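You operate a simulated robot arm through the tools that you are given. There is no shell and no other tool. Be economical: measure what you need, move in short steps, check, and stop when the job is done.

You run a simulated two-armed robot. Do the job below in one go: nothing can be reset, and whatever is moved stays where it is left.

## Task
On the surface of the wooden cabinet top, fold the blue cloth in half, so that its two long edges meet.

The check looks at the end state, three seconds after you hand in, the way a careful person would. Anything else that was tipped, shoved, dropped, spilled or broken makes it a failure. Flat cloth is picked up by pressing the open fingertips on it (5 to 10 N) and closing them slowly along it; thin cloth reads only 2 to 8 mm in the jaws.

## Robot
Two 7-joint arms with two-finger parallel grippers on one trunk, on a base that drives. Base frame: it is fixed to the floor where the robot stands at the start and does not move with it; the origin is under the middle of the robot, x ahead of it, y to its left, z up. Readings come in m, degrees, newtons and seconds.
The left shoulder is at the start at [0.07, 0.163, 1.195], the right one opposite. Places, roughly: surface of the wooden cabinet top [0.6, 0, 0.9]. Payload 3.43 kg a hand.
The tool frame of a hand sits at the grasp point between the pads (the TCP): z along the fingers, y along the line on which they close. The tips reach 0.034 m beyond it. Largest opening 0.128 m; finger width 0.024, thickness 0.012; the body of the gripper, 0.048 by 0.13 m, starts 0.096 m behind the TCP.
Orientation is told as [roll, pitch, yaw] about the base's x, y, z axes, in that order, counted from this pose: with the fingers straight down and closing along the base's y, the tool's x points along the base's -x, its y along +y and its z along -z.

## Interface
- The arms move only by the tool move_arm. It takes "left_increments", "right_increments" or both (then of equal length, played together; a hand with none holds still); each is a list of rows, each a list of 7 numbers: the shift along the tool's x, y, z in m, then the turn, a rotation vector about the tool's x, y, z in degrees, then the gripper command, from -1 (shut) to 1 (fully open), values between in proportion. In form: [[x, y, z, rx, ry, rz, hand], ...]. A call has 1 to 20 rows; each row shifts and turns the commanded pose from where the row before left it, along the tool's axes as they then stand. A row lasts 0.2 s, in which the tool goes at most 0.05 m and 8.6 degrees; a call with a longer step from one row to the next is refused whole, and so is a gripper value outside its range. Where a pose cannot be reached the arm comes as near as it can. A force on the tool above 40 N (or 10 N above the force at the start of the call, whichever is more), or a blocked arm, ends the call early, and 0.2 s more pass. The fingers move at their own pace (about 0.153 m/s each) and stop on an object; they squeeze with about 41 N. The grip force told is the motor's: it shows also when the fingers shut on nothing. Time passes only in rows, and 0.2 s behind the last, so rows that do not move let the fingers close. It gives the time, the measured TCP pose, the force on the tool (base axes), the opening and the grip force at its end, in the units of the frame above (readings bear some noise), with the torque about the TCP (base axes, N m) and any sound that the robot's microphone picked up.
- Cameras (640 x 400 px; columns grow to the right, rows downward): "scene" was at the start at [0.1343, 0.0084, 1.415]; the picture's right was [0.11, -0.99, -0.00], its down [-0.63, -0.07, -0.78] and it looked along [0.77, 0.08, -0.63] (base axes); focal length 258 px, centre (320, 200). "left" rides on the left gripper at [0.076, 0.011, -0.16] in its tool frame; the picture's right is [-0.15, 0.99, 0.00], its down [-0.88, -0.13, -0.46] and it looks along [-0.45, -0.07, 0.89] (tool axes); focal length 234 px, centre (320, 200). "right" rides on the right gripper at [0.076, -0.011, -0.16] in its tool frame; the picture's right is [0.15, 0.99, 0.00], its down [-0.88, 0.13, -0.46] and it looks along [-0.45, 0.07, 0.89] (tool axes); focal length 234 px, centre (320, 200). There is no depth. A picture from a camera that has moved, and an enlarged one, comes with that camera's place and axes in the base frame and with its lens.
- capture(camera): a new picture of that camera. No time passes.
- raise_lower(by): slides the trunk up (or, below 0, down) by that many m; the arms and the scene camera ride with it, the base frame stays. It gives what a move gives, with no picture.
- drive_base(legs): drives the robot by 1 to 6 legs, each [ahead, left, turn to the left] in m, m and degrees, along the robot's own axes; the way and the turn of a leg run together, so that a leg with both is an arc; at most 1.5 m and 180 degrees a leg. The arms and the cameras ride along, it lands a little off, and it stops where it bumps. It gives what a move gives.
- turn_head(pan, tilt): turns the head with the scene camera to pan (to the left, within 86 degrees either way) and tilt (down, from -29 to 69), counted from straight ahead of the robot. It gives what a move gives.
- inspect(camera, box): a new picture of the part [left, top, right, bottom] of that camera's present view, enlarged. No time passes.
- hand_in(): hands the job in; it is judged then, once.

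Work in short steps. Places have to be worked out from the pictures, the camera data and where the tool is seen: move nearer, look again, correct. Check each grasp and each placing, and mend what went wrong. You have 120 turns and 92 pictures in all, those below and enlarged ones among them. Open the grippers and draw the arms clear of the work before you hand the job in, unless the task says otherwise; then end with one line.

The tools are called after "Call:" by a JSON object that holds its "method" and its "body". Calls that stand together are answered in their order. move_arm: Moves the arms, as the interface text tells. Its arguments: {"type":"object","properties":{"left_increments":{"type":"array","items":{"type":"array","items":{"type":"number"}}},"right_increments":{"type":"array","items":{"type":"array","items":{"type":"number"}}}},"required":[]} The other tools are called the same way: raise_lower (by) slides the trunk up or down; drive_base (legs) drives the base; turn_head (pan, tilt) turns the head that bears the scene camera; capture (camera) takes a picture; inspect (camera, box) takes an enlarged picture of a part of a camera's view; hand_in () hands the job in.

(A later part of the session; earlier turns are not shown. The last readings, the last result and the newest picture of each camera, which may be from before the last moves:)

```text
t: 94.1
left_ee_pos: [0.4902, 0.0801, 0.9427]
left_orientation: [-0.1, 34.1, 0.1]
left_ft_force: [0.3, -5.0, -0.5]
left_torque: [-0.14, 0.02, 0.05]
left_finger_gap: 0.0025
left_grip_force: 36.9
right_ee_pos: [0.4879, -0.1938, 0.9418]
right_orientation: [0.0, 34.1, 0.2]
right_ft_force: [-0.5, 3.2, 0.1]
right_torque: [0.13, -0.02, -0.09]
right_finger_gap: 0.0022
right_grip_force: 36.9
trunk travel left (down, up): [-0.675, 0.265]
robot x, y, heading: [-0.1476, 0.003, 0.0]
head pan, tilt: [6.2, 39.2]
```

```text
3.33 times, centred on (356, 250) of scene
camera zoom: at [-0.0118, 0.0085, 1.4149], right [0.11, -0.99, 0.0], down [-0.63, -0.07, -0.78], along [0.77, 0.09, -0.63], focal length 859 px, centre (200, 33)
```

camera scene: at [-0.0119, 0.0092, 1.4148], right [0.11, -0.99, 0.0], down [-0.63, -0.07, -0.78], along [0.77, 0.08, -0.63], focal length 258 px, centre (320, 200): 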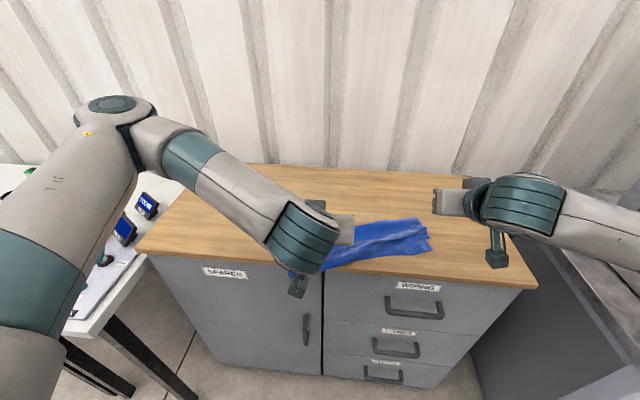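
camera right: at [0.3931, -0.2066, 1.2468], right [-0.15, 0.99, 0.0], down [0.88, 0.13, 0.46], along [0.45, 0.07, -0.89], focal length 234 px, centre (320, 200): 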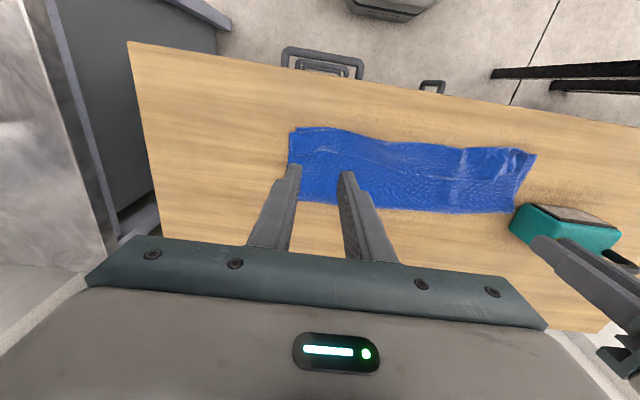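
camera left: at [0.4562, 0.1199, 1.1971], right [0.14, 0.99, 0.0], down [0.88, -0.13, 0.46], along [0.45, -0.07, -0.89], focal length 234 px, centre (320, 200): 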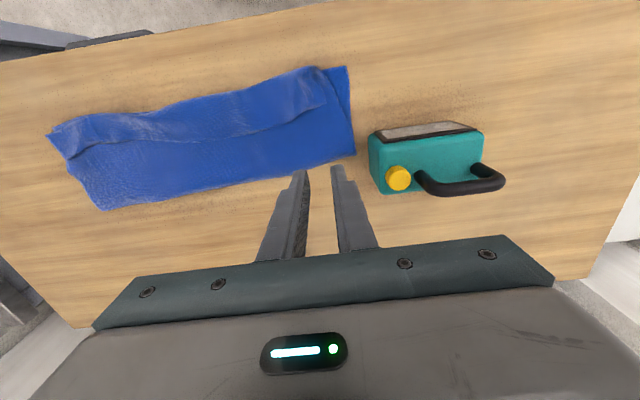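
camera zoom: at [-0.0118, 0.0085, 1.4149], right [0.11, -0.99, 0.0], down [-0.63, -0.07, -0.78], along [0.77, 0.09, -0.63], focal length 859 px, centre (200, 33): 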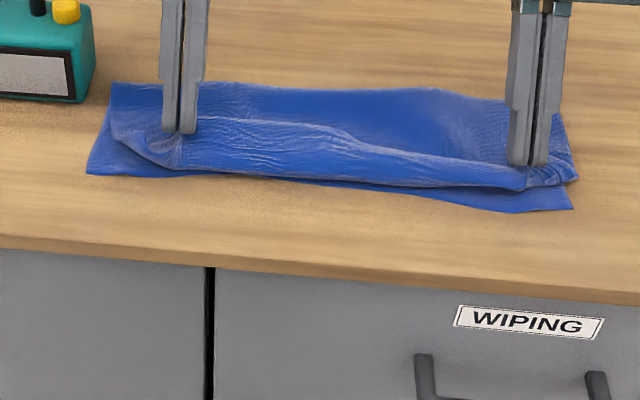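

The flap and top layer lift nicely. Now I'll roll the hands from +34° to −60° while carrying the edge up and back over the near edge.

Call:
{"method": "move_arm", "body": {"left_increments": [[0.0084, 0, -0.0124, 0, -8.5, 0, -1], [0.011, 0, -0.0114, 0, -8.5, 0, -1], [0.0112, 0, -0.0091, 0, -8.5, 0, -1], [0.0111, 0, -0.0064, 0, -8.5, 0, -1], [0.012, 0, -0.004, 0, -8.5, 0, -1], [0.0119, 0, -0.0018, 0, -8.5, 0, -1], [0.0115, 0, -0.0035, 0, -8.5, 0, -1], [0.009, 0, -0.0043, 0, -8.5, 0, -1], [0.0089, 0, -0.0012, 0, -8.5, 0, -1], [0.0085, 0, 0.0004, 0, -8.5, 0, -1], [0.0078, 0, 0, 0, -8.5, 0, -1], [0, 0, 0, 0, 0, 0, -1]], "right_increments": [[0.0084, 0, -0.0124, 0, -8.5, 0, -1], [0.011, 0, -0.0114, 0, -8.5, 0, -1], [0.0112, 0, -0.0091, 0, -8.5, 0, -1], [0.0111, 0, -0.0064, 0, -8.5, 0, -1], [0.006, 0, -0.004, 0, -8.5, 0, -1], [0.0059, 0, -0.0009, 0, -8.5, 0, -1], [0.0057, 0, -0.0018, 0, -8.5, 0, -1], [0.0036, 0, -0.0017, 0, -8.5, 0, -1], [0.0089, 0, -0.0012, 0, -8.5, 0, -1], [0.0085, 0, 0.0004, 0, -8.5, 0, -1], [0.0078, 0, 0, 0, -8.5, 0, -1], [0, 0, 0, 0, 0, 0, -1]]}}

Call:
{"method": "inspect", "body": {"camera": "scene", "box": [260, 190, 452, 310]}}

Call:
{"method": "capture", "body": {"camera": "left"}}

```text
t: 96.7
left_ee_pos: [0.4011, 0.0786, 0.9802]
left_orientation: [-0.1, -59.4, 0.1]
left_ft_force: [0.4, -9.6, 0.0]
left_torque: [-0.03, 0.03, -0.33]
left_finger_gap: 0.0025
left_grip_force: 37.5
right_ee_pos: [0.4284, -0.1986, 0.9878]
right_orientation: [0.0, -58.4, 1.1]
right_ft_force: [0.2, 8.2, 0.0]
right_torque: [0.14, 0.01, 0.36]
right_finger_gap: 0.0024
right_grip_force: 36.5
right hand out of reach, approached as far as the arm can: row 11
trunk travel left (down, up): [-0.675, 0.265]
robot x, y, heading: [-0.1483, -0.0019, -0.1]
head pan, tilt: [6.2, 39.2]
```

```text
3.33 times, centred on (356, 250) of scene
camera zoom: at [-0.0122, 0.0088, 1.415], right [0.11, -0.99, 0.0], down [-0.63, -0.07, -0.78], along [0.77, 0.08, -0.63], focal length 859 px, centre (200, 33)
```

zoom: 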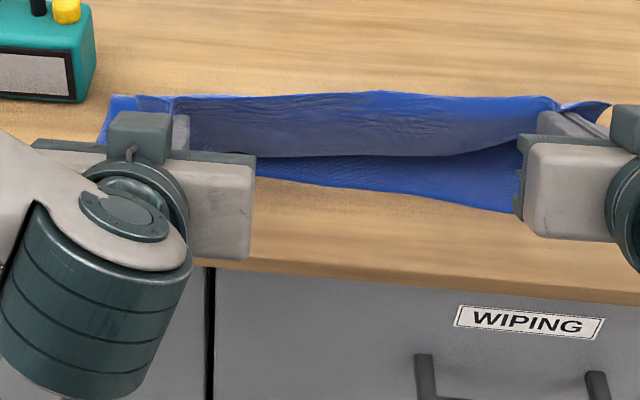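

```text
8 pictures are left
camera left: at [0.2252, 0.09, 0.9968], right [0.07, 0.99, 0.12], down [0.05, -0.13, 0.99], along [1.0, -0.07, -0.06], focal length 234 px, centre (320, 200)
```

left: 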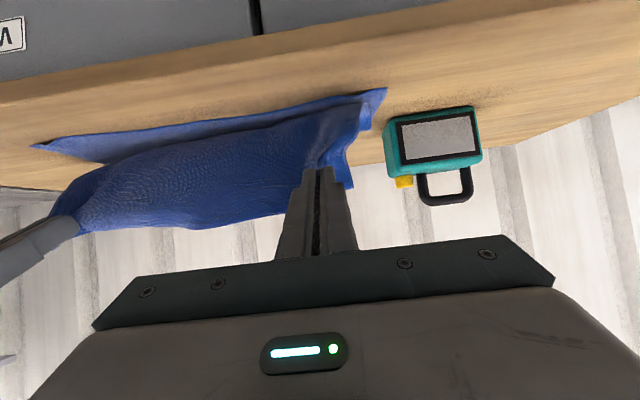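

The edge now stands upright above the near edge. I'll back the base 3 cm for reach, then lower the hands with the arms compensating forward so the edge comes down on the lower edge.

Call:
{"method": "drive_base", "body": {"legs": [[-0.03, 0, 0]]}}

Call:
{"method": "move_arm", "body": {"left_increments": [[0.0064, 0, 0.0095, 0, 0, 0, -1], [0.0064, 0, 0.0095, 0, 0, 0, -1], [0.0064, 0, 0.0095, 0, 0, 0, -1], [0.0064, 0, 0.0095, 0, 0, 0, -1], [0.0064, 0, 0.0095, 0, 0, 0, -1], [0.0064, 0, 0.0095, 0, 0, 0, -1]], "right_increments": [[0.007, 0, 0.009, 0, 0, 0, -1], [0.007, 0, 0.009, 0, 0, 0, -1], [0.007, 0, 0.009, 0, 0, 0, -1], [0.007, 0, 0.009, 0, 0, 0, -1], [0.007, 0, 0.009, 0, 0, 0, -1], [0.007, 0, 0.009, 0, 0, 0, -1]]}}

Call:
{"method": "inspect", "body": {"camera": "scene", "box": [260, 190, 452, 310]}}

```text
t: 97.5
left_ee_pos: [0.3735, 0.0793, 0.9799]
left_orientation: [-0.1, -59.4, 0.2]
left_ft_force: [2.3, -11.1, 0.0]
left_torque: [-0.04, 0.02, -0.4]
left_finger_gap: 0.0026
left_grip_force: 37.2
right_ee_pos: [0.4002, -0.1988, 0.9872]
right_orientation: [-0.2, -58.3, 1.2]
right_ft_force: [-2.1, 10.2, -0.6]
right_torque: [0.19, 0.01, 0.4]
right_finger_gap: 0.0021
right_grip_force: 36.8
trunk travel left (down, up): [-0.675, 0.265]
robot x, y, heading: [-0.1769, 0.0013, 0.2]
head pan, tilt: [6.2, 39.2]
```

```text
t: 98.9
left_ee_pos: [0.4006, 0.0796, 0.9196]
left_orientation: [-0.1, -59.6, 0.2]
left_ft_force: [-1.1, -1.3, 1.9]
left_torque: [-0.05, 0.0, -0.04]
left_finger_gap: 0.0025
left_grip_force: 37.3
right_ee_pos: [0.4022, -0.1887, 0.9736]
right_orientation: [0.1, -58.1, 1.2]
right_ft_force: [-0.1, 0.7, -1.1]
right_torque: [0.02, 0.01, 0.07]
right_finger_gap: 0.0019
right_grip_force: 36.8
right hand out of reach, approached as far as the arm can: row 1, 2, 3, 4, 5, 6
trunk travel left (down, up): [-0.675, 0.265]
robot x, y, heading: [-0.1786, -0.0011, 0.1]
head pan, tilt: [6.2, 39.2]
```

```text
3.33 times, centred on (356, 250) of scene
camera zoom: at [-0.0409, 0.0086, 1.415], right [0.11, -0.99, 0.0], down [-0.63, -0.07, -0.78], along [0.77, 0.09, -0.63], focal length 859 px, centre (200, 33)
```

zoom: 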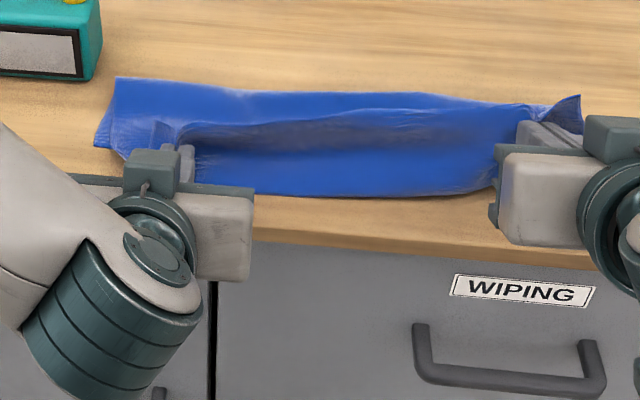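

Left is down at the near edge; the right arm hit its reach limit at that tilt. I'll un-tilt the right to about −41° while lowering and bringing it to its edge.

Call:
{"method": "move_arm", "body": {"right_increments": [[0.0043, -0.001, 0.0121, 0, 8.5, 0, -1], [0.0024, -0.001, 0.0126, 0, 8.5, 0, -1], [0.0031, -0.001, 0.0112, 0, 0, 0, -1], [0.0031, -0.001, 0.0112, 0, 0, 0, -1], [0.0031, -0.001, 0.0112, 0, 0, 0, -1], [0, 0, 0, 0, 0, 0, -1]]}}

```text
t: 100.3
left_ee_pos: [0.4008, 0.0796, 0.9195]
left_orientation: [-0.1, -59.5, 0.2]
left_ft_force: [0.1, -3.7, 0.0]
left_torque: [-0.01, -0.04, -0.11]
left_finger_gap: 0.002
left_grip_force: 37.2
right_ee_pos: [0.4378, -0.1922, 0.9225]
right_orientation: [-0.3, -41.4, 1.2]
right_ft_force: [0.9, 3.2, 2.9]
right_torque: [0.1, -0.12, 0.12]
right_finger_gap: 0.0021
right_grip_force: 36.9
trunk travel left (down, up): [-0.675, 0.265]
robot x, y, heading: [-0.1764, -0.0005, 0.1]
head pan, tilt: [6.2, 39.2]
```

Both are at the near edge. I'll open just a hair and retract straight back so the pads drag the edge toward me, then open more and lift away.

Call:
{"method": "move_arm", "body": {"left_increments": [[0, 0, 0, 0, 0, 0, -0.93], [0.0025, 0, -0.0043, 0, 0, 0, -0.93], [0.0025, 0, -0.0043, 0, 0, 0, -0.92], [0.0025, 0, -0.0043, 0, 0, 0, -0.9], [0.0025, 0, -0.0043, 0, 0, 0, -0.87], [0.005, 0, -0.0086, 0, 0, 0, -0.85], [0.005, 0, -0.0086, 0, 0, 0, -0.8], [-0.0172, 0, -0.0102, 0, 0, 0, -0.8], [-0.0258, 0, -0.0153, 0, 0, 0, -0.8], [-0.0258, 0, -0.0153, 0, 0, 0, -0.8], [-0.0258, 0, -0.0153, 0, 8.5, 0, -0.8], [-0.025, 0, -0.02, 0, 8.5, 0, -0.8], [-0.025, 0, -0.02, 0, 8.5, 0, -0.8], [-0.02, 0, -0.02, 0, 8.5, 0, -0.8], [-0.01, 0, -0.03, 0, 8.5, 0, -0.8], [0, 0, -0.03, 0, 8.5, 0, -0.8], [0, 0, 0, 0, 8.5, 0, -0.8]], "right_increments": [[0, 0, 0, 0, 0, 0, -0.93], [0.0037, 0, -0.0033, 0, 0, 0, -0.93], [0.0037, 0, -0.0033, 0, 0, 0, -0.92], [0.0037, 0, -0.0033, 0, 0, 0, -0.9], [0.0037, 0, -0.0033, 0, 0, 0, -0.87], [0.0075, 0, -0.0066, 0, 0, 0, -0.85], [0.0075, 0, -0.0066, 0, 0, 0, -0.8], [-0.0132, 0, -0.015, 0, 0, 0, -0.8], [-0.02, 0, -0.0225, 0, 0, 0, -0.8], [-0.02, 0, -0.0225, 0, 0, 0, -0.8], [-0.02, 0, -0.0225, 0, 8.5, 0, -0.8], [-0.015, 0, -0.025, 0, 8.5, 0, -0.8], [-0.01, 0, -0.03, 0, 8.5, 0, -0.8], [0, 0, -0.03, 0, 8.5, 0, -0.8], [0, 0, -0.03, 0, 8.5, 0, -0.8], [0, 0, -0.03, 0, 0, 0, -0.8], [0, 0, 0, 0, 0, 0, -0.8]]}}

Call:
{"method": "inspect", "body": {"camera": "scene", "box": [250, 180, 474, 320]}}

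```text
t: 103.9
left_ee_pos: [0.3631, 0.0782, 1.1806]
left_orientation: [-0.1, 0.3, 0.2]
left_ft_force: [0.0, 0.2, -0.4]
left_torque: [0.04, 0.06, 0.0]
left_finger_gap: 0.0129
left_grip_force: 0.0
right_ee_pos: [0.3839, -0.1902, 1.18]
right_orientation: [0.0, 1.3, 1.0]
right_ft_force: [0.3, 0.4, -0.6]
right_torque: [0.0, 0.05, 0.0]
right_finger_gap: 0.0129
right_grip_force: 0.0
trunk travel left (down, up): [-0.675, 0.265]
robot x, y, heading: [-0.1759, -0.0014, 0.4]
head pan, tilt: [6.2, 39.2]
```

```text
2.86 times, centred on (362, 250) of scene
camera zoom: at [-0.0389, 0.0082, 1.4147], right [0.11, -0.99, 0.0], down [-0.63, -0.07, -0.77], along [0.77, 0.09, -0.63], focal length 736 px, centre (200, 57)
```

zoom: 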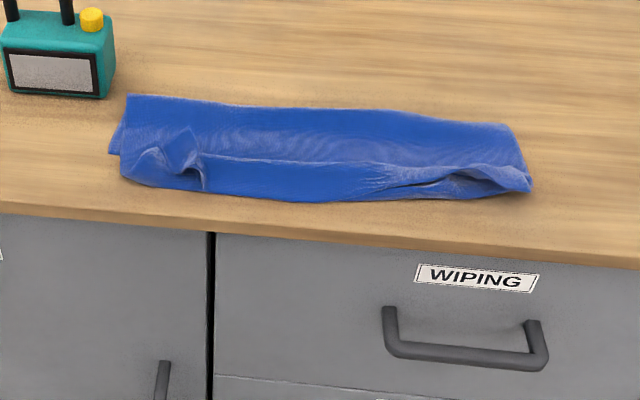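

I need a closer view to tell whether the line in front is the free edge or a fold, so I'll use the left wrist camera, zoomed.

Call:
{"method": "inspect", "body": {"camera": "left", "box": [160, 90, 416, 250]}}

```text
2.50 times, centred on (288, 170) of left
camera zoom: at [0.2887, 0.0892, 1.3407], right [0.14, 0.99, 0.0], down [0.88, -0.13, 0.45], along [0.45, -0.07, -0.89], focal length 585 px, centre (400, 275)
```

zoom: 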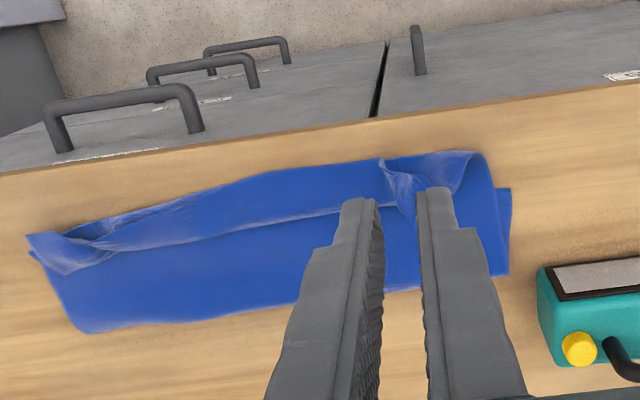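

The middle of the flap is now unfolded: the top edge lies ~3 cm in front of the lower edge, and stubs remain turned back at the two grip spots. I'll sweep each hand's fingertips toward the robot, just skimming the cloth, to flip the stubs flat.

Call:
{"method": "move_arm", "body": {"left_increments": [[-0.035, 0.001, 0.02, 0, 0, 0, -0.6], [-0.035, 0.001, 0.03, 0, 0, 0, -0.5], [-0.035, 0.001, 0.03, 0, 0, 0, -0.4], [-0.032, 0.002, 0.03, 0, 0, 0, -0.4], [0, 0, 0.045, 0, 0, 0, -0.4], [0, 0, 0.045, 0, 0, 0, -0.4], [0, 0, 0.04, 0, 0, 0, -0.4], [0, 0, 0.012, 0, 0, 0, -0.4], [0, 0, 0.006, 0, 0, 0, -0.4]], "right_increments": [[-0.035, -0.004, 0.02, 0, 0, 0, -0.6], [-0.035, -0.004, 0.03, 0, 0, 0, -0.5], [-0.035, -0.004, 0.03, 0, 0, 0, -0.4], [-0.032, -0.004, 0.03, 0, 0, 0, -0.4], [0, 0, 0.045, 0, 0, 0, -0.4], [0, 0, 0.045, 0, 0, 0, -0.4], [0, 0, 0.04, 0, 0, 0, -0.4], [0, 0, 0.012, 0, 0, 0, -0.4], [0, 0, 0.006, 0, 0, 0, -0.4]]}}

```text
t: 105.9
left_ee_pos: [0.4984, 0.0853, 0.9223]
left_orientation: [0.0, 0.1, 0.2]
left_ft_force: [0.2, -0.4, 0.6]
left_torque: [-0.01, 0.02, 0.0]
left_finger_gap: 0.0384
left_grip_force: 0.0
right_ee_pos: [0.5143, -0.2077, 0.9212]
right_orientation: [-0.2, 1.1, 0.9]
right_ft_force: [0.6, 0.7, 0.6]
right_torque: [0.0, 0.03, 0.01]
right_finger_gap: 0.0383
right_grip_force: 0.1
trunk travel left (down, up): [-0.675, 0.265]
robot x, y, heading: [-0.1748, 0.0007, -0.1]
head pan, tilt: [6.2, 39.2]
```

The tips are skimming with no force. Now I'll sweep both toward the robot about 10 cm and lift.

Call:
{"method": "move_arm", "body": {"left_increments": [[0.009, 0, 0.001, 0, 0, 0, -0.4], [0.01, 0, 0, 0, 0, 0, -0.4], [0.01, 0, 0, 0, 0, 0, -0.4], [0.01, 0, 0, 0, 0, 0, -0.4], [0.01, 0, 0, 0, 0, 0, -0.4], [0.01, 0, 0, 0, 0, 0, -0.4], [0.01, 0, 0, 0, 0, 0, -0.4], [0.01, 0, 0, 0, 0, 0, -0.4], [0.01, 0, 0, 0, 0, 0, -0.4], [0.01, 0, 0, 0, 0, 0, -0.4], [0.005, 0, -0.01, 0, 0, 0, -0.4], [0, 0, -0.03, 0, 0, 0, -0.4], [0, 0, -0.04, 0, 0, 0, -0.4], [0, 0, -0.04, 0, 0, 0, -0.4], [0, 0, -0.04, 0, 0, 0, -0.4], [0, 0, -0.04, 0, 0, 0, -0.4]], "right_increments": [[0.009, 0, 0.0005, 0, 0, 0, -0.4], [0.01, 0, 0, 0, 0, 0, -0.4], [0.01, 0, 0, 0, 0, 0, -0.4], [0.01, 0, 0, 0, 0, 0, -0.4], [0.01, 0, 0, 0, 0, 0, -0.4], [0.01, 0, 0, 0, 0, 0, -0.4], [0.01, 0, 0, 0, 0, 0, -0.4], [0.01, 0, 0, 0, 0, 0, -0.4], [0.01, 0, 0, 0, 0, 0, -0.4], [0.01, 0, 0, 0, 0, 0, -0.4], [0.005, 0, -0.01, 0, 0, 0, -0.4], [0, 0, -0.03, 0, 0, 0, -0.4], [0, 0, -0.04, 0, 0, 0, -0.4], [0, 0, -0.04, 0, 0, 0, -0.4], [0, 0, -0.04, 0, 0, 0, -0.4], [0, 0, -0.04, 0, 0, 0, -0.4]]}}

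Call:
{"method": "inspect", "body": {"camera": "scene", "box": [258, 190, 450, 310]}}

```text
t: 109.3
left_ee_pos: [0.3924, 0.0843, 1.1251]
left_orientation: [0.0, 0.0, 0.1]
left_ft_force: [1.1, 0.5, 0.0]
left_torque: [0.0, -0.02, -0.04]
left_finger_gap: 0.0384
left_grip_force: 0.1
right_ee_pos: [0.4091, -0.2097, 1.1261]
right_orientation: [-0.2, 1.1, 1.0]
right_ft_force: [0.6, 0.0, 0.7]
right_torque: [0.01, -0.02, 0.01]
right_finger_gap: 0.0384
right_grip_force: 0.0
trunk travel left (down, up): [-0.675, 0.265]
robot x, y, heading: [-0.1748, -0.0039, 0.0]
head pan, tilt: [6.2, 39.2]
```

```text
3.33 times, centred on (354, 250) of scene
camera zoom: at [-0.0425, 0.0086, 1.415], right [0.11, -0.99, 0.0], down [-0.63, -0.07, -0.78], along [0.77, 0.09, -0.63], focal length 859 px, centre (207, 33)
```

zoom: 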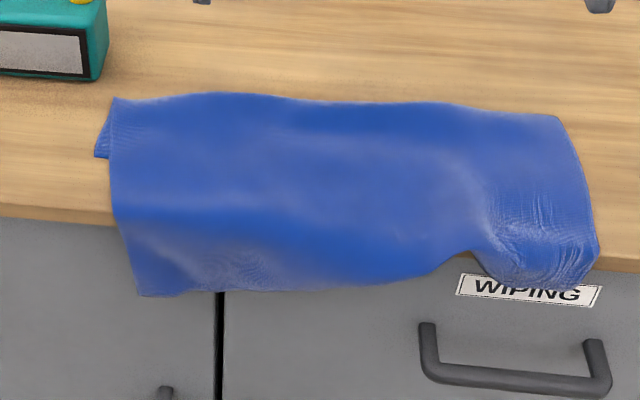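

The skim dragged only the top layer: the flap is fully unfolded, but the top edge now hangs over the front. Reverse skims will work too, wiping the top layer forward so the crease rolls ahead. I'll open the fingers wide for four contact points and set down at x ≈ 0.44.

Call:
{"method": "move_arm", "body": {"left_increments": [[-0.025, -0.002, 0.03, 0, 0, 0, 0.3], [-0.025, -0.002, 0.04, 0, 0, 0, 0.6], [0, 0, 0.045, 0, 0, 0, 0.6], [0, 0, 0.045, 0, 0, 0, 0.6], [0, 0, 0.03, 0, 0, 0, 0.6], [0, 0, 0.01, 0, 0, 0, 0.6], [0, 0, 0.003, 0, 0, 0, 0.6]], "right_increments": [[-0.02, 0.022, 0.03, 0, 0, 0, 0.3], [-0.02, 0.022, 0.035, 0, 0, 0, 0.6], [0, 0, 0.045, 0, 0, 0, 0.6], [0, 0, 0.045, 0, 0, 0, 0.6], [0, 0, 0.035, 0, 0, 0, 0.6], [0, 0, 0.01, 0, 0, 0, 0.6], [0, 0, 0.003, 0, 0, 0, 0.6]]}}

```text
t: 110.9
left_ee_pos: [0.4422, 0.0781, 0.9197]
left_orientation: [0.1, 0.0, 0.1]
left_ft_force: [-0.2, -0.3, 0.1]
left_torque: [0.02, 0.03, -0.02]
left_finger_gap: 0.1026
left_grip_force: 0.1
right_ee_pos: [0.446, -0.1638, 0.9191]
right_orientation: [0.0, 1.0, 1.0]
right_ft_force: [1.5, -1.3, 5.2]
right_torque: [0.02, -0.09, -0.04]
right_finger_gap: 0.1021
right_grip_force: 0.0
trunk travel left (down, up): [-0.675, 0.265]
robot x, y, heading: [-0.1777, -0.0002, -0.0]
head pan, tilt: [6.2, 39.2]
```

Light contact. I'll trim slightly and stroke forward 9 cm, then lift and look.

Call:
{"method": "move_arm", "body": {"left_increments": [[0, 0, 0.001, 0, 0, 0, 0.6], [-0.008, 0, 0, 0, 0, 0, 0.6], [-0.009, 0, 0, 0, 0, 0, 0.6], [-0.009, 0, 0, 0, 0, 0, 0.6], [-0.009, 0, 0, 0, 0, 0, 0.6], [-0.009, 0, 0, 0, 0, 0, 0.6], [-0.009, 0, 0, 0, 0, 0, 0.6], [-0.009, 0, 0, 0, 0, 0, 0.6], [-0.009, 0, 0, 0, 0, 0, 0.6], [-0.009, 0, 0, 0, 0, 0, 0.6], [-0.009, 0, 0, 0, 0, 0, 0.6], [0, 0, -0.01, 0, 0, 0, 0.6], [0, 0, -0.04, 0, 0, 0, 0.6], [0, 0, -0.045, 0, 0, 0, 0.6], [0, 0, -0.045, 0, 0, 0, 0.6]], "right_increments": [[0, 0, -0.0005, 0, 0, 0, 0.6], [-0.008, 0, 0, 0, 0, 0, 0.6], [-0.009, 0, 0, 0, 0, 0, 0.6], [-0.009, 0, 0, 0, 0, 0, 0.6], [-0.009, 0, 0, 0, 0, 0, 0.6], [-0.009, 0, 0, 0, 0, 0, 0.6], [-0.009, 0, 0, 0, 0, 0, 0.6], [-0.009, 0, 0, 0, 0, 0, 0.6], [-0.009, 0, 0, 0, 0, 0, 0.6], [-0.009, 0, 0, 0, 0, 0, 0.6], [-0.009, 0, 0, 0, 0, 0, 0.6], [0, 0, -0.01, 0, 0, 0, 0.6], [0, 0, -0.04, 0, 0, 0, 0.6], [0, 0, -0.045, 0, 0, 0, 0.6], [0, 0, -0.045, 0, 0, 0, 0.6]]}}

Call:
{"method": "inspect", "body": {"camera": "scene", "box": [258, 190, 450, 310]}}

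```text
t: 114.1
left_ee_pos: [0.5313, 0.0806, 1.0605]
left_orientation: [0.0, -0.1, 0.1]
left_ft_force: [-0.2, 0.4, -0.2]
left_torque: [-0.01, 0.0, 0.01]
left_finger_gap: 0.1024
left_grip_force: 0.1
right_ee_pos: [0.5404, -0.1611, 1.0594]
right_orientation: [-0.1, 1.0, 0.9]
right_ft_force: [-0.6, -0.6, -0.2]
right_torque: [0.04, -0.01, 0.02]
right_finger_gap: 0.1023
right_grip_force: 0.1
trunk travel left (down, up): [-0.675, 0.265]
robot x, y, heading: [-0.1758, -0.0005, 0.3]
head pan, tilt: [6.2, 39.2]
```

```text
3.33 times, centred on (354, 250) of scene
camera zoom: at [-0.043, 0.0091, 1.415], right [0.11, -0.99, 0.0], down [-0.63, -0.07, -0.78], along [0.77, 0.09, -0.63], focal length 859 px, centre (207, 33)
```

zoom: 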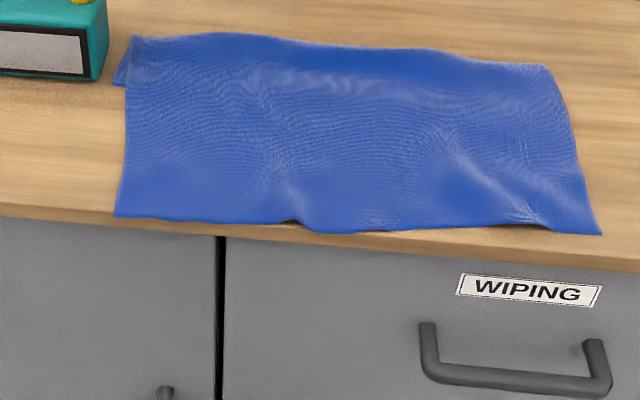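

Everything slid forward together and lies flat: the crease is at x ≈ 0.59, the lower edge at ≈ 0.52, and the top edge at ≈ 0.38–0.40. The top edge now faces the right way, so if I pinch it and carry it forward, the loop will roll the crease ahead. I'll approach the near corners.

Call:
{"method": "move_arm", "body": {"left_increments": [[0.04, 0.001, 0, 0, 0, 0, 0.2], [0.04, 0.001, 0, 0, 0, 0, -0.2], [0.04, 0.001, 0.02, 0, 0, 0, -0.45], [0.013, 0.001, 0.04, 0, 0, 0, -0.45], [0, 0, 0.045, 0, 0, 0, -0.45], [0, 0, 0.02, 0, 0, 0, -0.45], [0, 0, 0.01, 0, 0, 0, -0.45], [0, 0, 0.004, 0, 0, 0, -0.45]], "right_increments": [[0.04, -0.01, 0, 0, 0, 0, 0.2], [0.04, -0.01, 0, 0, 0, 0, -0.2], [0.035, -0.01, 0.02, 0, 0, 0, -0.45], [0.013, -0.004, 0.04, 0, 0, 0, -0.45], [0, 0, 0.045, 0, 0, 0, -0.45], [0, 0, 0.02, 0, 0, 0, -0.45], [0, 0, 0.01, 0, 0, 0, -0.45], [0, 0, 0.004, 0, 0, 0, -0.45]]}}

```text
t: 115.9
left_ee_pos: [0.4014, 0.0847, 0.9176]
left_orientation: [0.0, 0.0, 0.3]
left_ft_force: [-0.3, 0.0, 1.6]
left_torque: [0.01, 0.02, 0.0]
left_finger_gap: 0.0354
left_grip_force: 0.0
right_ee_pos: [0.4085, -0.1987, 0.92]
right_orientation: [-0.1, 1.1, 0.9]
right_ft_force: [-0.5, 0.2, -0.1]
right_torque: [0.02, 0.02, 0.0]
right_finger_gap: 0.0353
right_grip_force: 0.1
trunk travel left (down, up): [-0.675, 0.265]
robot x, y, heading: [-0.1778, 0.0021, 0.1]
head pan, tilt: [6.2, 39.2]
```

At the surface. I'll press to about 20 N, as worked before on the single layer.

Call:
{"method": "move_arm", "body": {"left_increments": [[0, 0, 0.0012, 0, 0, 0, -0.45], [0, 0, 0.001, 0, 0, 0, -0.45], [0, 0, 0, 0, 0, 0, -0.45]], "right_increments": [[0, 0, 0.002, 0, 0, 0, -0.45], [0, 0, 0.0018, 0, 0, 0, -0.45], [0, 0, 0, 0, 0, 0, -0.45]]}}

```text
t: 116.7
left_ee_pos: [0.3998, 0.0831, 0.9183]
left_orientation: [-0.1, -0.1, 0.2]
left_ft_force: [3.1, -0.1, 11.1]
left_torque: [0.09, -0.05, -0.02]
left_finger_gap: 0.0352
left_grip_force: 0.0
right_ee_pos: [0.4085, -0.198, 0.9165]
right_orientation: [0.0, 1.0, 1.0]
right_ft_force: [0.4, 0.5, 2.3]
right_torque: [0.0, -0.01, -0.01]
right_finger_gap: 0.0352
right_grip_force: 0.0
trunk travel left (down, up): [-0.675, 0.265]
robot x, y, heading: [-0.1734, -0.0003, 0.0]
head pan, tilt: [6.2, 39.2]
```

I'll press more: left 1 mm, right 2 mm.

Call:
{"method": "move_arm", "body": {"left_increments": [[0, 0, 0.001, 0, 0, 0, -0.45], [0, 0, 0, 0, 0, 0, -0.45], [0, 0, 0, 0, 0, 0, -0.45]], "right_increments": [[0, 0, 0.0012, 0, 0, 0, -0.45], [0, 0, 0.0008, 0, 0, 0, -0.45], [0, 0, 0, 0, 0, 0, -0.45]]}}

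```text
t: 117.5
left_ee_pos: [0.3977, 0.0841, 0.9175]
left_orientation: [-0.1, -0.2, 0.1]
left_ft_force: [4.5, -0.2, 19.0]
left_torque: [0.1, -0.07, -0.02]
left_finger_gap: 0.0354
left_grip_force: 0.1
right_ee_pos: [0.4086, -0.1986, 0.9172]
right_orientation: [-0.2, 0.9, 1.0]
right_ft_force: [2.5, 3.9, 14.0]
right_torque: [0.15, -0.2, 0.05]
right_finger_gap: 0.0354
right_grip_force: 0.3
trunk travel left (down, up): [-0.675, 0.265]
robot x, y, heading: [-0.1753, -0.0008, 0.1]
head pan, tilt: [6.2, 39.2]
```

Left at 19 N and right at 14 N. I'll add 0.5–0.8 mm and close slowly.

Call:
{"method": "move_arm", "body": {"left_increments": [[0, 0, 0.0005, 0, 0, 0, -0.47], [0, 0, 0, 0, 0, 0, -0.49], [0, 0, 0, 0, 0, 0, -0.51], [0, 0, 0.0002, 0, 0, 0, -0.53], [0, 0, 0, 0, 0, 0, -0.55], [0, 0, 0, 0, 0, 0, -0.57], [0, 0, 0, 0, 0, 0, -0.59], [0, 0, 0, 0, 0, 0, -0.61], [0, 0, 0, 0, 0, 0, -0.63], [0, 0, 0, 0, 0, 0, -0.66], [0, 0, 0, 0, 0, 0, -0.69], [0, 0, 0, 0, 0, 0, -0.72], [0, 0, 0, 0, 0, 0, -0.76], [0, 0, 0, 0, 0, 0, -0.8], [0, 0, 0, 0, 0, 0, -0.84], [0, 0, 0, 0, 0, 0, -0.88], [0, 0, 0, 0, 0, 0, -0.92], [0, 0, 0, 0, 0, 0, -0.96], [0, 0, 0, 0, 0, 0, -1], [0, 0, 0, 0, 0, 0, -1]], "right_increments": [[0, 0, 0.0008, 0, 0, 0, -0.47], [0, 0, 0, 0, 0, 0, -0.49], [0, 0, 0.0003, 0, 0, 0, -0.51], [0, 0, 0, 0, 0, 0, -0.53], [0, 0, 0, 0, 0, 0, -0.55], [0, 0, 0, 0, 0, 0, -0.57], [0, 0, 0, 0, 0, 0, -0.59], [0, 0, 0, 0, 0, 0, -0.61], [0, 0, 0, 0, 0, 0, -0.63], [0, 0, 0, 0, 0, 0, -0.66], [0, 0, 0, 0, 0, 0, -0.69], [0, 0, 0, 0, 0, 0, -0.72], [0, 0, 0, 0, 0, 0, -0.76], [0, 0, 0, 0, 0, 0, -0.8], [0, 0, 0, 0, 0, 0, -0.84], [0, 0, 0, 0, 0, 0, -0.88], [0, 0, 0, 0, 0, 0, -0.92], [0, 0, 0, 0, 0, 0, -0.96], [0, 0, 0, 0, 0, 0, -1], [0, 0, 0, 0, 0, 0, -1]]}}

```text
t: 121.7
left_ee_pos: [0.3949, 0.0838, 0.9185]
left_orientation: [-0.3, -0.3, 0.1]
left_ft_force: [1.4, -24.3, 24.7]
left_torque: [-0.84, 0.08, 0.25]
left_finger_gap: 0.0025
left_grip_force: 37.7
right_ee_pos: [0.4049, -0.1985, 0.918]
right_orientation: [0.0, 0.9, 1.1]
right_ft_force: [-1.3, 27.2, 17.8]
right_torque: [0.87, -0.04, 0.08]
right_finger_gap: 0.0022
right_grip_force: 36.8
trunk travel left (down, up): [-0.675, 0.265]
robot x, y, heading: [-0.1745, -0.004, -0.1]
head pan, tilt: [6.2, 39.2]
```

Both grip the edge (2.5 and 2.2 mm). I'll lift, ease the hands inward, and carry the edge forward (left ~15 cm, right ~10 cm) to just above the lower edge, then look.

Call:
{"method": "move_arm", "body": {"left_increments": [[0, -0.003, -0.006, 0, 0, 0, -1], [0, -0.003, -0.01, 0, 0, 0, -1], [-0.005, -0.003, -0.015, 0, 0, 0, -1], [-0.012, -0.001, -0.018, 0, 0, 0, -1], [-0.015, 0, -0.015, 0, 0, 0, -1], [-0.018, 0, -0.01, 0, 0, 0, -1], [-0.02, 0, 0, 0, 0, 0, -1], [-0.022, 0, 0, 0, 0, 0, -1], [-0.022, 0, 0.006, 0, 0, 0, -1], [-0.02, 0, 0.012, 0, 0, 0, -1], [-0.013, 0, 0.014, 0, 0, 0, -1], [0, 0, 0.012, 0, 0, 0, -1], [0, 0, 0, 0, 0, 0, -1]], "right_increments": [[0, 0.003, -0.006, 0, 0, 0, -1], [0, 0.003, -0.01, 0, 0, 0, -1], [-0.003, 0.003, -0.015, 0, 0, 0, -1], [-0.008, 0.001, -0.018, 0, 0, 0, -1], [-0.01, 0, -0.015, 0, 0, 0, -1], [-0.012, 0, -0.01, 0, 0, 0, -1], [-0.014, 0, 0, 0, 0, 0, -1], [-0.014, 0, 0, 0, 0, 0, -1], [-0.015, 0, 0.006, 0, 0, 0, -1], [-0.013, 0, 0.012, 0, 0, 0, -1], [-0.008, 0, 0.014, 0, 0, 0, -1], [0, 0, 0.012, 0, 0, 0, -1], [0, 0, 0, 0, 0, 0, -1]]}}

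Call:
{"method": "capture", "body": {"camera": "scene"}}

```text
t: 124.5
left_ee_pos: [0.5483, 0.0738, 0.9452]
left_orientation: [0.0, 0.0, 0.1]
left_ft_force: [-0.9, -0.1, -0.2]
left_torque: [-0.02, 0.02, -0.01]
left_finger_gap: 0.002
left_grip_force: 37.1
right_ee_pos: [0.5074, -0.1889, 0.9436]
right_orientation: [-0.2, 1.1, 0.9]
right_ft_force: [-0.3, -0.2, -0.3]
right_torque: [-0.03, -0.01, -0.03]
right_finger_gap: 0.0027
right_grip_force: 37.1
trunk travel left (down, up): [-0.675, 0.265]
robot x, y, heading: [-0.1729, 0.0016, 0.1]
head pan, tilt: [6.2, 39.2]
```

```text
2 pictures are left
camera scene: at [-0.0411, 0.0085, 1.415], right [0.11, -0.99, 0.0], down [-0.63, -0.07, -0.78], along [0.77, 0.09, -0.63], focal length 258 px, centre (320, 200)
```

scene: 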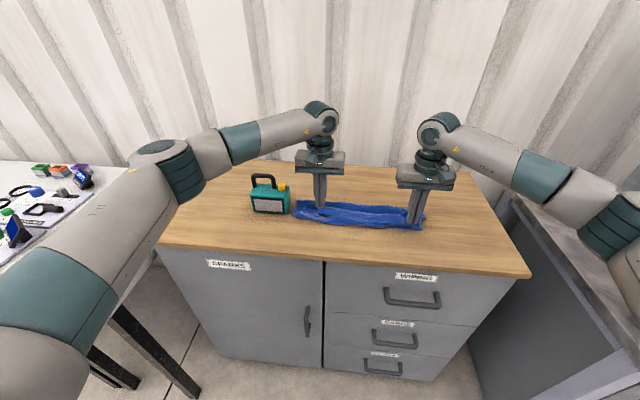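

The loop isn't fully laid forward yet. I'll align the held edges with the lower edge (left 1.8 cm back, right 1.5 cm forward), and lower to pin both layers.

Call:
{"method": "move_arm", "body": {"left_increments": [[0.009, 0.002, 0.005, 0, 0, 0, -1], [0.009, 0.002, 0.008, 0, 0, 0, -1], [0, 0, 0.008, 0, 0, 0, -1], [0, 0, 0.004, 0, 0, 0, -1], [0, 0, 0.001, 0, 0, 0, -1]], "right_increments": [[-0.008, -0.002, 0.005, 0, 0, 0, -1], [-0.007, -0.002, 0.008, 0, 0, 0, -1], [0, 0, 0.008, 0, 0, 0, -1], [0, 0, 0.004, 0, 0, 0, -1], [0, 0, 0.001, 0, 0, 0, -1]]}}

```text
t: 125.7
left_ee_pos: [0.5274, 0.0787, 0.9217]
left_orientation: [-0.1, -0.2, 0.1]
left_ft_force: [0.6, -3.1, 1.8]
left_torque: [-0.09, -0.03, 0.01]
left_finger_gap: 0.0024
left_grip_force: 37.2
right_ee_pos: [0.5203, -0.1905, 0.9198]
right_orientation: [-0.2, 1.0, 1.0]
right_ft_force: [0.6, 4.6, 15.4]
right_torque: [0.14, -0.23, 0.04]
right_finger_gap: 0.0022
right_grip_force: 37.3
trunk travel left (down, up): [-0.675, 0.265]
robot x, y, heading: [-0.1736, 0.0, 0.1]
head pan, tilt: [6.2, 39.2]
```

The right pins both layers at 15 N. The left releases, rises, comes down just ahead of the edge with the fingers spread, and sweeps the loop forward past the crease.

Call:
{"method": "move_arm", "body": {"left_increments": [[0, 0, 0, 0, 0, 0, -0.88], [0, 0, 0, 0, 0, 0, -0.75], [0, 0, -0.02, 0, 0, 0, -0.75], [0, 0, -0.04, 0, 0, 0, -0.5], [-0.03, -0.012, 0, 0, 0, 0, 0.2], [0, 0, 0, 0, 0, 0, 0.2], [0, 0, 0.03, 0, 0, 0, 0.2], [0, 0, 0.03, 0, 0, 0, 0.2], [-0.012, 0, 0, 0, 0, 0, 0.2], [-0.012, 0, 0, 0, 0, 0, 0.2], [-0.012, 0, 0, 0, 0, 0, 0.2], [-0.012, 0, 0, 0, 0, 0, 0.2], [-0.012, 0, 0, 0, 0, 0, 0.2], [-0.012, 0, 0, 0, 0, 0, 0.2], [-0.012, 0, 0, 0, 0, 0, 0.2], [-0.012, 0, 0, 0, 0, 0, 0.2], [0, 0, -0.02, 0, 0, 0, 0.2], [0, 0, -0.045, 0, 0, 0, 0.2], [0, 0, -0.045, 0, 0, 0, 0.2]]}}

```text
t: 129.7
left_ee_pos: [0.638, 0.0734, 1.0329]
left_orientation: [0.0, -0.2, 0.2]
left_ft_force: [-0.2, -0.3, 0.1]
left_torque: [0.02, -0.01, 0.0]
left_finger_gap: 0.0766
left_grip_force: 0.1
left hand out of reach, approached as far as the arm can: row 16
right_ee_pos: [0.5182, -0.1897, 0.92]
right_orientation: [-0.2, 0.9, 1.0]
right_ft_force: [0.6, 0.6, 27.1]
right_torque: [0.01, -0.34, 0.01]
right_finger_gap: 0.0026
right_grip_force: 37.3
trunk travel left (down, up): [-0.675, 0.265]
robot x, y, heading: [-0.1756, 0.002, 0.1]
head pan, tilt: [6.2, 39.2]
```

The left sweep is done. Now I'll pin with the left at the edge, closed fingertips at about (0.52, 0.085).

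Call:
{"method": "move_arm", "body": {"left_increments": [[0.04, 0.004, 0, 0, 0, 0, -0.5], [0.04, 0.004, 0, 0, 0, 0, -0.8], [0.036, 0.004, 0, 0, 0, 0, -0.8], [0, 0, 0.045, 0, 0, 0, -0.8], [0, 0, 0.045, 0, 0, 0, -0.8], [0, 0, 0.018, 0, 0, 0, -0.8], [0, 0, 0.004, 0, 0, 0, -0.8], [0, 0, 0.002, 0, 0, 0, -0.8]]}}

```text
t: 131.5
left_ee_pos: [0.6384, 0.0727, 0.9191]
left_orientation: [0.1, -0.1, 0.1]
left_ft_force: [0.8, -0.9, -0.1]
left_torque: [-0.01, 0.0, 0.01]
left_finger_gap: 0.0127
left_grip_force: 0.0
left hand out of reach, approached as far as the arm can: row 1, 2, 3, 4
right_ee_pos: [0.5175, -0.1907, 0.9189]
right_orientation: [-0.2, 0.9, 0.8]
right_ft_force: [1.7, 1.4, 26.2]
right_torque: [0.04, -0.31, 0.0]
right_finger_gap: 0.0023
right_grip_force: 37.4
trunk travel left (down, up): [-0.675, 0.265]
robot x, y, heading: [-0.1757, -0.0001, -0.0]
head pan, tilt: [6.2, 39.2]
```

The left hand stuck at x = 0.638 and came down there without force. I'll lift it and try moving back in smaller steps.

Call:
{"method": "move_arm", "body": {"left_increments": [[0, 0, -0.02, 0, 0, 0, -0.8], [0, 0, -0.04, 0, 0, 0, -0.8], [0, 0, -0.04, 0, 0, 0, -0.8], [0.01, 0, -0.01, 0, 0, 0, -0.8], [0.01, 0, 0, 0, 0, 0, -0.8], [0.01, 0, 0, 0, 0, 0, -0.8]]}}

```text
t: 132.9
left_ee_pos: [0.6368, 0.0729, 1.0301]
left_orientation: [0.1, -0.1, 0.2]
left_ft_force: [0.8, -0.4, -0.5]
left_torque: [-0.03, 0.02, 0.03]
left_finger_gap: 0.0128
left_grip_force: 0.1
left hand out of reach, approached as far as the arm can: row 4, 5, 6
right_ee_pos: [0.5187, -0.1906, 0.9184]
right_orientation: [-0.1, 0.9, 1.0]
right_ft_force: [0.8, 1.1, 26.4]
right_torque: [0.02, -0.31, -0.03]
right_finger_gap: 0.0026
right_grip_force: 37.6
trunk travel left (down, up): [-0.675, 0.265]
robot x, y, heading: [-0.1743, 0.0, 0.3]
head pan, tilt: [6.2, 39.2]
```

It still won't move back, probably an awkward elbow or an arm-to-arm limit. I'll try up and to the left, then back.

Call:
{"method": "move_arm", "body": {"left_increments": [[0, 0.01, -0.03, 0, 0, 0, -0.8], [0, 0.01, -0.03, 0, 0, 0, -0.8], [0, 0.01, -0.03, 0, 0, 0, -0.8], [0.02, 0, 0, 0, 0, 0, -0.8], [0.02, 0, 0, 0, 0, 0, -0.8], [0.02, 0, 0, 0, 0, 0, -0.8]]}}

```text
t: 134.3
left_ee_pos: [0.5715, 0.1041, 1.1196]
left_orientation: [-0.1, -0.2, 0.2]
left_ft_force: [0.4, 0.6, 0.7]
left_torque: [0.01, -0.04, -0.01]
left_finger_gap: 0.0129
left_grip_force: 0.1
left hand out of reach, approached as far as the arm can: row 2
right_ee_pos: [0.518, -0.1908, 0.9189]
right_orientation: [-0.3, 1.0, 1.0]
right_ft_force: [-0.5, -3.7, 26.3]
right_torque: [-0.2, -0.29, -0.05]
right_finger_gap: 0.0022
right_grip_force: 37.2
trunk travel left (down, up): [-0.675, 0.265]
robot x, y, heading: [-0.1781, 0.0011, -0.0]
head pan, tilt: [6.2, 39.2]
```

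It's free. Now I'll pin with the left at (0.52, 0.09).

Call:
{"method": "move_arm", "body": {"left_increments": [[0.025, -0.008, 0, 0, 0, 0, -0.85], [0.025, -0.006, 0.03, 0, 0, 0, -0.85], [0, 0, 0.045, 0, 0, 0, -0.85], [0, 0, 0.045, 0, 0, 0, -0.85], [0, 0, 0.045, 0, 0, 0, -0.85], [0, 0, 0.025, 0, 0, 0, -0.85], [0, 0, 0.007, 0, 0, 0, -0.85], [0, 0, 0.004, 0, 0, 0, -0.85], [0, 0, 0.0015, 0, 0, 0, -0.85]]}}

```text
t: 136.3
left_ee_pos: [0.521, 0.0878, 0.9148]
left_orientation: [0.0, -0.1, 0.1]
left_ft_force: [-0.3, 0.5, 0.4]
left_torque: [0.0, 0.01, 0.01]
left_finger_gap: 0.0097
left_grip_force: 0.0
right_ee_pos: [0.5163, -0.1903, 0.9183]
right_orientation: [-0.3, 0.9, 0.9]
right_ft_force: [-0.6, -1.6, 25.7]
right_torque: [-0.12, -0.28, -0.05]
right_finger_gap: 0.0023
right_grip_force: 36.9
trunk travel left (down, up): [-0.675, 0.265]
robot x, y, heading: [-0.1757, 0.0024, 0.4]
head pan, tilt: [6.2, 39.2]
```

The left feels nothing at z = 0.915, so the cloth there may have shifted. I'll take one zoomed look.

Call:
{"method": "inspect", "body": {"camera": "scene", "box": [270, 170, 446, 280]}}

```text
3.64 times, centred on (358, 225) of scene
camera zoom: at [-0.0445, 0.0092, 1.4154], right [0.11, -0.99, 0.0], down [-0.63, -0.07, -0.78], along [0.77, 0.09, -0.63], focal length 937 px, centre (182, 109)
```

zoom: 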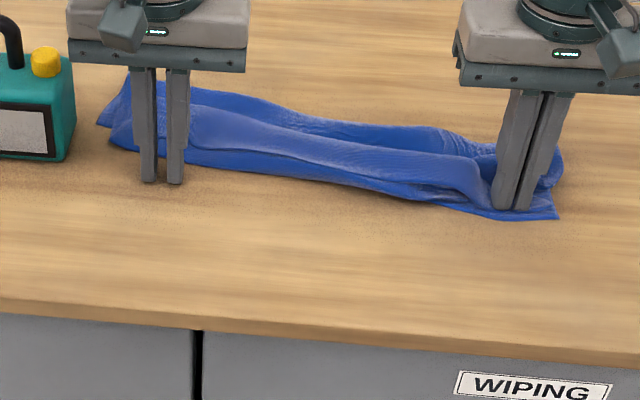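

The strip sits a bit narrow and humped: near edges are together at about x 0.50–0.56, and the crease is at 0.585–0.65. I'll keep the right pin, and with the left hand press near the crease at y ≈ −0.03 and pull it forward to stretch both layers. First I approach.

Call:
{"method": "move_arm", "body": {"left_increments": [[0, 0, -0.03, 0, 0, 0, -0.6], [0, 0, -0.045, 0, 0, 0, -0.4], [-0.02, -0.03, 0, 0, 0, 0, -0.4], [-0.02, -0.03, 0, 0, 0, 0, -0.4], [-0.02, -0.03, 0, 0, 0, 0, -0.4], [-0.007, -0.027, 0, 0, 0, 0, -0.4], [0, 0, 0.04, 0, 0, 0, -0.4], [0, 0, 0.02, 0, 0, 0, -0.4], [0, 0, 0.008, 0, 0, 0, -0.4]]}}

```text
t: 138.3
left_ee_pos: [0.5907, -0.0298, 0.9237]
left_orientation: [0.0, -0.1, 0.0]
left_ft_force: [-0.3, -0.3, 0.1]
left_torque: [-0.03, 0.01, 0.01]
left_finger_gap: 0.0382
left_grip_force: 0.1
right_ee_pos: [0.518, -0.1922, 0.9194]
right_orientation: [-0.2, 0.9, 0.9]
right_ft_force: [-1.0, -2.0, 25.1]
right_torque: [-0.02, -0.2, 0.0]
right_finger_gap: 0.0026
right_grip_force: 37.2
trunk travel left (down, up): [-0.675, 0.265]
robot x, y, heading: [-0.176, 0.0023, -0.1]
head pan, tilt: [6.2, 39.2]
```

I'm above the crease area. I'll press lightly and check the force.

Call:
{"method": "move_arm", "body": {"left_increments": [[0, 0, 0.003, 0, 0, 0, -0.4], [0, 0, 0.002, 0, 0, 0, -0.4], [0, 0, 0.001, 0, 0, 0, -0.4], [0, 0, 0, 0, 0, 0, -0.4]]}}

```text
t: 139.3
left_ee_pos: [0.589, -0.0288, 0.9195]
left_orientation: [0.0, -0.1, 0.1]
left_ft_force: [1.3, -0.1, 5.0]
left_torque: [0.09, 0.02, -0.06]
left_finger_gap: 0.0385
left_grip_force: 0.1
right_ee_pos: [0.5177, -0.1914, 0.9198]
right_orientation: [0.0, 0.9, 1.0]
right_ft_force: [-1.6, -0.7, 22.7]
right_torque: [-0.07, -0.23, -0.01]
right_finger_gap: 0.0022
right_grip_force: 37.6
trunk travel left (down, up): [-0.675, 0.265]
robot x, y, heading: [-0.178, -0.0027, 0.2]
head pan, tilt: [6.2, 39.2]
```

Contact at 5 N on cloth. I'll drag forward 4.5 cm with slightly more pressure, then lift.

Call:
{"method": "move_arm", "body": {"left_increments": [[0, 0, 0.0006, 0, 0, 0, -0.4], [-0.005, 0, 0, 0, 0, 0, -0.4], [-0.006, 0, 0, 0, 0, 0, -0.4], [-0.006, 0, 0, 0, 0, 0, -0.4], [-0.006, 0, 0, 0, 0, 0, -0.4], [-0.006, 0, 0, 0, 0, 0, -0.4], [-0.006, 0, 0, 0, 0, 0, -0.4], [-0.005, 0, 0, 0, 0, 0, -0.4], [-0.005, 0, 0, 0, 0, 0, -0.4]]}}

```text
t: 141.3
left_ee_pos: [0.6099, -0.028, 0.9189]
left_orientation: [-0.1, -0.2, 0.1]
left_ft_force: [-2.3, -2.5, 8.1]
left_torque: [0.09, 0.2, 0.1]
left_finger_gap: 0.0371
left_grip_force: 0.1
left hand out of reach, approached as far as the arm can: row 6, 7, 8, 9
right_ee_pos: [0.5173, -0.1911, 0.919]
right_orientation: [-0.1, 0.9, 1.0]
right_ft_force: [1.4, 2.7, 20.1]
right_torque: [0.05, -0.27, -0.07]
right_finger_gap: 0.0024
right_grip_force: 37.3
trunk travel left (down, up): [-0.675, 0.265]
robot x, y, heading: [-0.1736, 0.0048, 0.1]
head pan, tilt: [6.2, 39.2]
```

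I hit the reach limit at x = 0.61. I'll release both, rise, and drive the base 12 cm forward for better reach.

Call:
{"method": "move_arm", "body": {"left_increments": [[0, 0, -0.01, 0, 0, 0, -0.4], [0, 0, -0.03, 0, 0, 0, -0.4], [0.01, 0.01, -0.04, 0, 0, 0, -0.4], [0.01, 0.02, -0.04, 0, 0, 0, -0.4], [0, 0.02, 0, 0, 0, 0, -0.4]], "right_increments": [[0, 0, -0.002, 0, 0, 0, -0.88], [0, 0, 0, 0, 0, 0, -0.75], [0, 0, -0.03, 0, 0, 0, -0.7], [0, 0, -0.04, 0, 0, 0, -0.7], [0, 0, -0.04, 0, 0, 0, -0.7]]}}

Call:
{"method": "drive_base", "body": {"legs": [[0.12, 0, 0]]}}

```text
t: 142.5
left_ee_pos: [0.5912, 0.022, 1.0359]
left_orientation: [-0.1, 0.1, 0.2]
left_ft_force: [-0.5, 0.6, 0.2]
left_torque: [-0.03, -0.01, 0.0]
left_finger_gap: 0.0385
left_grip_force: 0.1
right_ee_pos: [0.5215, -0.1892, 1.0263]
right_orientation: [-0.2, 1.3, 0.9]
right_ft_force: [-0.2, -0.2, -0.3]
right_torque: [-0.01, -0.01, 0.0]
right_finger_gap: 0.0193
right_grip_force: 0.1
trunk travel left (down, up): [-0.675, 0.265]
robot x, y, heading: [-0.1766, -0.0015, 0.2]
head pan, tilt: [6.2, 39.2]
```

```text
t: 143.7
left_ee_pos: [0.7084, 0.0229, 1.0377]
left_orientation: [-0.1, 0.0, 0.2]
left_ft_force: [0.5, 0.4, -0.5]
left_torque: [-0.01, -0.02, 0.02]
left_finger_gap: 0.0384
left_grip_force: 0.0
right_ee_pos: [0.6405, -0.1896, 1.0269]
right_orientation: [-0.1, 1.1, 1.0]
right_ft_force: [0.1, -0.1, 0.4]
right_torque: [0.0, 0.01, 0.01]
right_finger_gap: 0.0193
right_grip_force: 0.0
trunk travel left (down, up): [-0.675, 0.265]
robot x, y, heading: [-0.0586, 0.0012, -0.0]
head pan, tilt: [6.2, 39.2]
```

Now a proper pin-and-stretch: right pins the near edge at (0.515, −0.20), left goes above the crease at (0.60, −0.03).

Call:
{"method": "move_arm", "body": {"left_increments": [[0.04, -0.018, 0, 0, 0, 0, -0.4], [0.04, -0.018, 0, 0, 0, 0, -0.4], [0.028, -0.017, 0.02, 0, 0, 0, -0.4], [0, 0, 0.045, 0, 0, 0, -0.4], [0, 0, 0.04, 0, 0, 0, -0.4], [0, 0, 0.008, 0, 0, 0, -0.4]], "right_increments": [[0.042, -0.004, 0, 0, 0, 0, -0.85], [0.042, -0.003, 0, 0, 0, 0, -0.85], [0.041, -0.003, 0.015, 0, 0, 0, -0.85], [0, 0, 0.045, 0, 0, 0, -0.85], [0, 0, 0.042, 0, 0, 0, -0.85], [0, 0, 0.005, 0, 0, 0, -0.85]]}}

Call:
{"method": "move_arm", "body": {"left_increments": [[0, 0, 0.003, 0, 0, 0, -0.4], [0, 0, 0.001, 0, 0, 0, -0.4], [0, 0, 0, 0, 0, 0, -0.4], [0, 0, 0, 0, 0, 0, -0.4]], "right_increments": [[0, 0, 0.004, 0, 0, 0, -0.85], [0, 0, 0.001, 0, 0, 0, -0.85], [0, 0, 0.001, 0, 0, 0, -0.85], [0, 0, 0, 0, 0, 0, -0.85]]}}

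```text
t: 145.1
left_ee_pos: [0.602, -0.0312, 0.9219]
left_orientation: [0.0, -0.1, 0.2]
left_ft_force: [-0.3, -0.2, -0.6]
left_torque: [-0.03, 0.0, 0.02]
left_finger_gap: 0.0384
left_grip_force: 0.0
right_ee_pos: [0.5136, -0.2012, 0.925]
right_orientation: [-0.1, 0.9, 0.9]
right_ft_force: [-0.3, 0.0, 0.5]
right_torque: [0.0, 0.0, -0.01]
right_finger_gap: 0.0098
right_grip_force: 0.1
trunk travel left (down, up): [-0.675, 0.265]
robot x, y, heading: [-0.0582, -0.0002, 0.2]
head pan, tilt: [6.2, 39.2]
```

```text
t: 146.1
left_ee_pos: [0.6002, -0.0309, 0.9204]
left_orientation: [0.0, -0.1, 0.2]
left_ft_force: [1.2, -0.3, 1.9]
left_torque: [0.03, -0.02, -0.01]
left_finger_gap: 0.0386
left_grip_force: 0.4
right_ee_pos: [0.5142, -0.2033, 0.9184]
right_orientation: [0.0, 1.0, 1.0]
right_ft_force: [0.2, -3.2, 14.8]
right_torque: [-0.05, -0.19, -0.01]
right_finger_gap: 0.0093
right_grip_force: 0.0
trunk travel left (down, up): [-0.675, 0.265]
robot x, y, heading: [-0.0539, 0.0012, 0.1]
head pan, tilt: [6.2, 39.2]
```

The pin is at 15 N. I'll press the left a little more and drag forward 5.5 cm, then lift the left.

Call:
{"method": "move_arm", "body": {"left_increments": [[0, 0, 0.0012, 0, 0, 0, -0.4], [-0.006, 0, 0, 0, 0, 0, -0.4], [-0.007, 0, 0, 0, 0, 0, -0.4], [-0.007, 0, 0, 0, 0, 0, -0.4], [-0.007, 0, 0, 0, 0, 0, -0.4], [-0.007, 0, 0, 0, 0, 0, -0.4], [-0.007, 0, 0, 0, 0, 0, -0.4], [-0.007, 0, 0, 0, 0, 0, -0.4], [-0.007, 0, 0, 0, 0, 0, -0.4]], "right_increments": [[0, 0, 0.0008, 0, 0, 0, -0.85], [0, 0, 0, 0, 0, 0, -0.85], [0, 0, 0, 0, 0, 0, -0.85], [0, 0, 0, 0, 0, 0, -0.85], [0, 0, 0, 0, 0, 0, -0.85], [0, 0, 0, 0, 0, 0, -0.85], [0, 0, 0, 0, 0, 0, -0.85], [0, 0, 0, 0, 0, 0, -0.85], [0, 0, 0, 0, 0, 0, -0.85]]}}

```text
t: 148.2
left_ee_pos: [0.6545, -0.0301, 0.9197]
left_orientation: [0.0, -0.1, 0.2]
left_ft_force: [0.4, -0.1, -1.0]
left_torque: [-0.02, 0.02, -0.01]
left_finger_gap: 0.0381
left_grip_force: 0.1
right_ee_pos: [0.5148, -0.2006, 0.9185]
right_orientation: [0.0, 0.8, 1.0]
right_ft_force: [-4.3, -1.4, 17.0]
right_torque: [0.03, -0.01, 0.01]
right_finger_gap: 0.0096
right_grip_force: 0.0
trunk travel left (down, up): [-0.675, 0.265]
robot x, y, heading: [-0.0554, 0.0007, -0.3]
head pan, tilt: [6.2, 39.2]
stopped in row 9 (right hand): the force on the tool passed its limit (the readings are from after the stop); the commanded pose is now the measured one
```

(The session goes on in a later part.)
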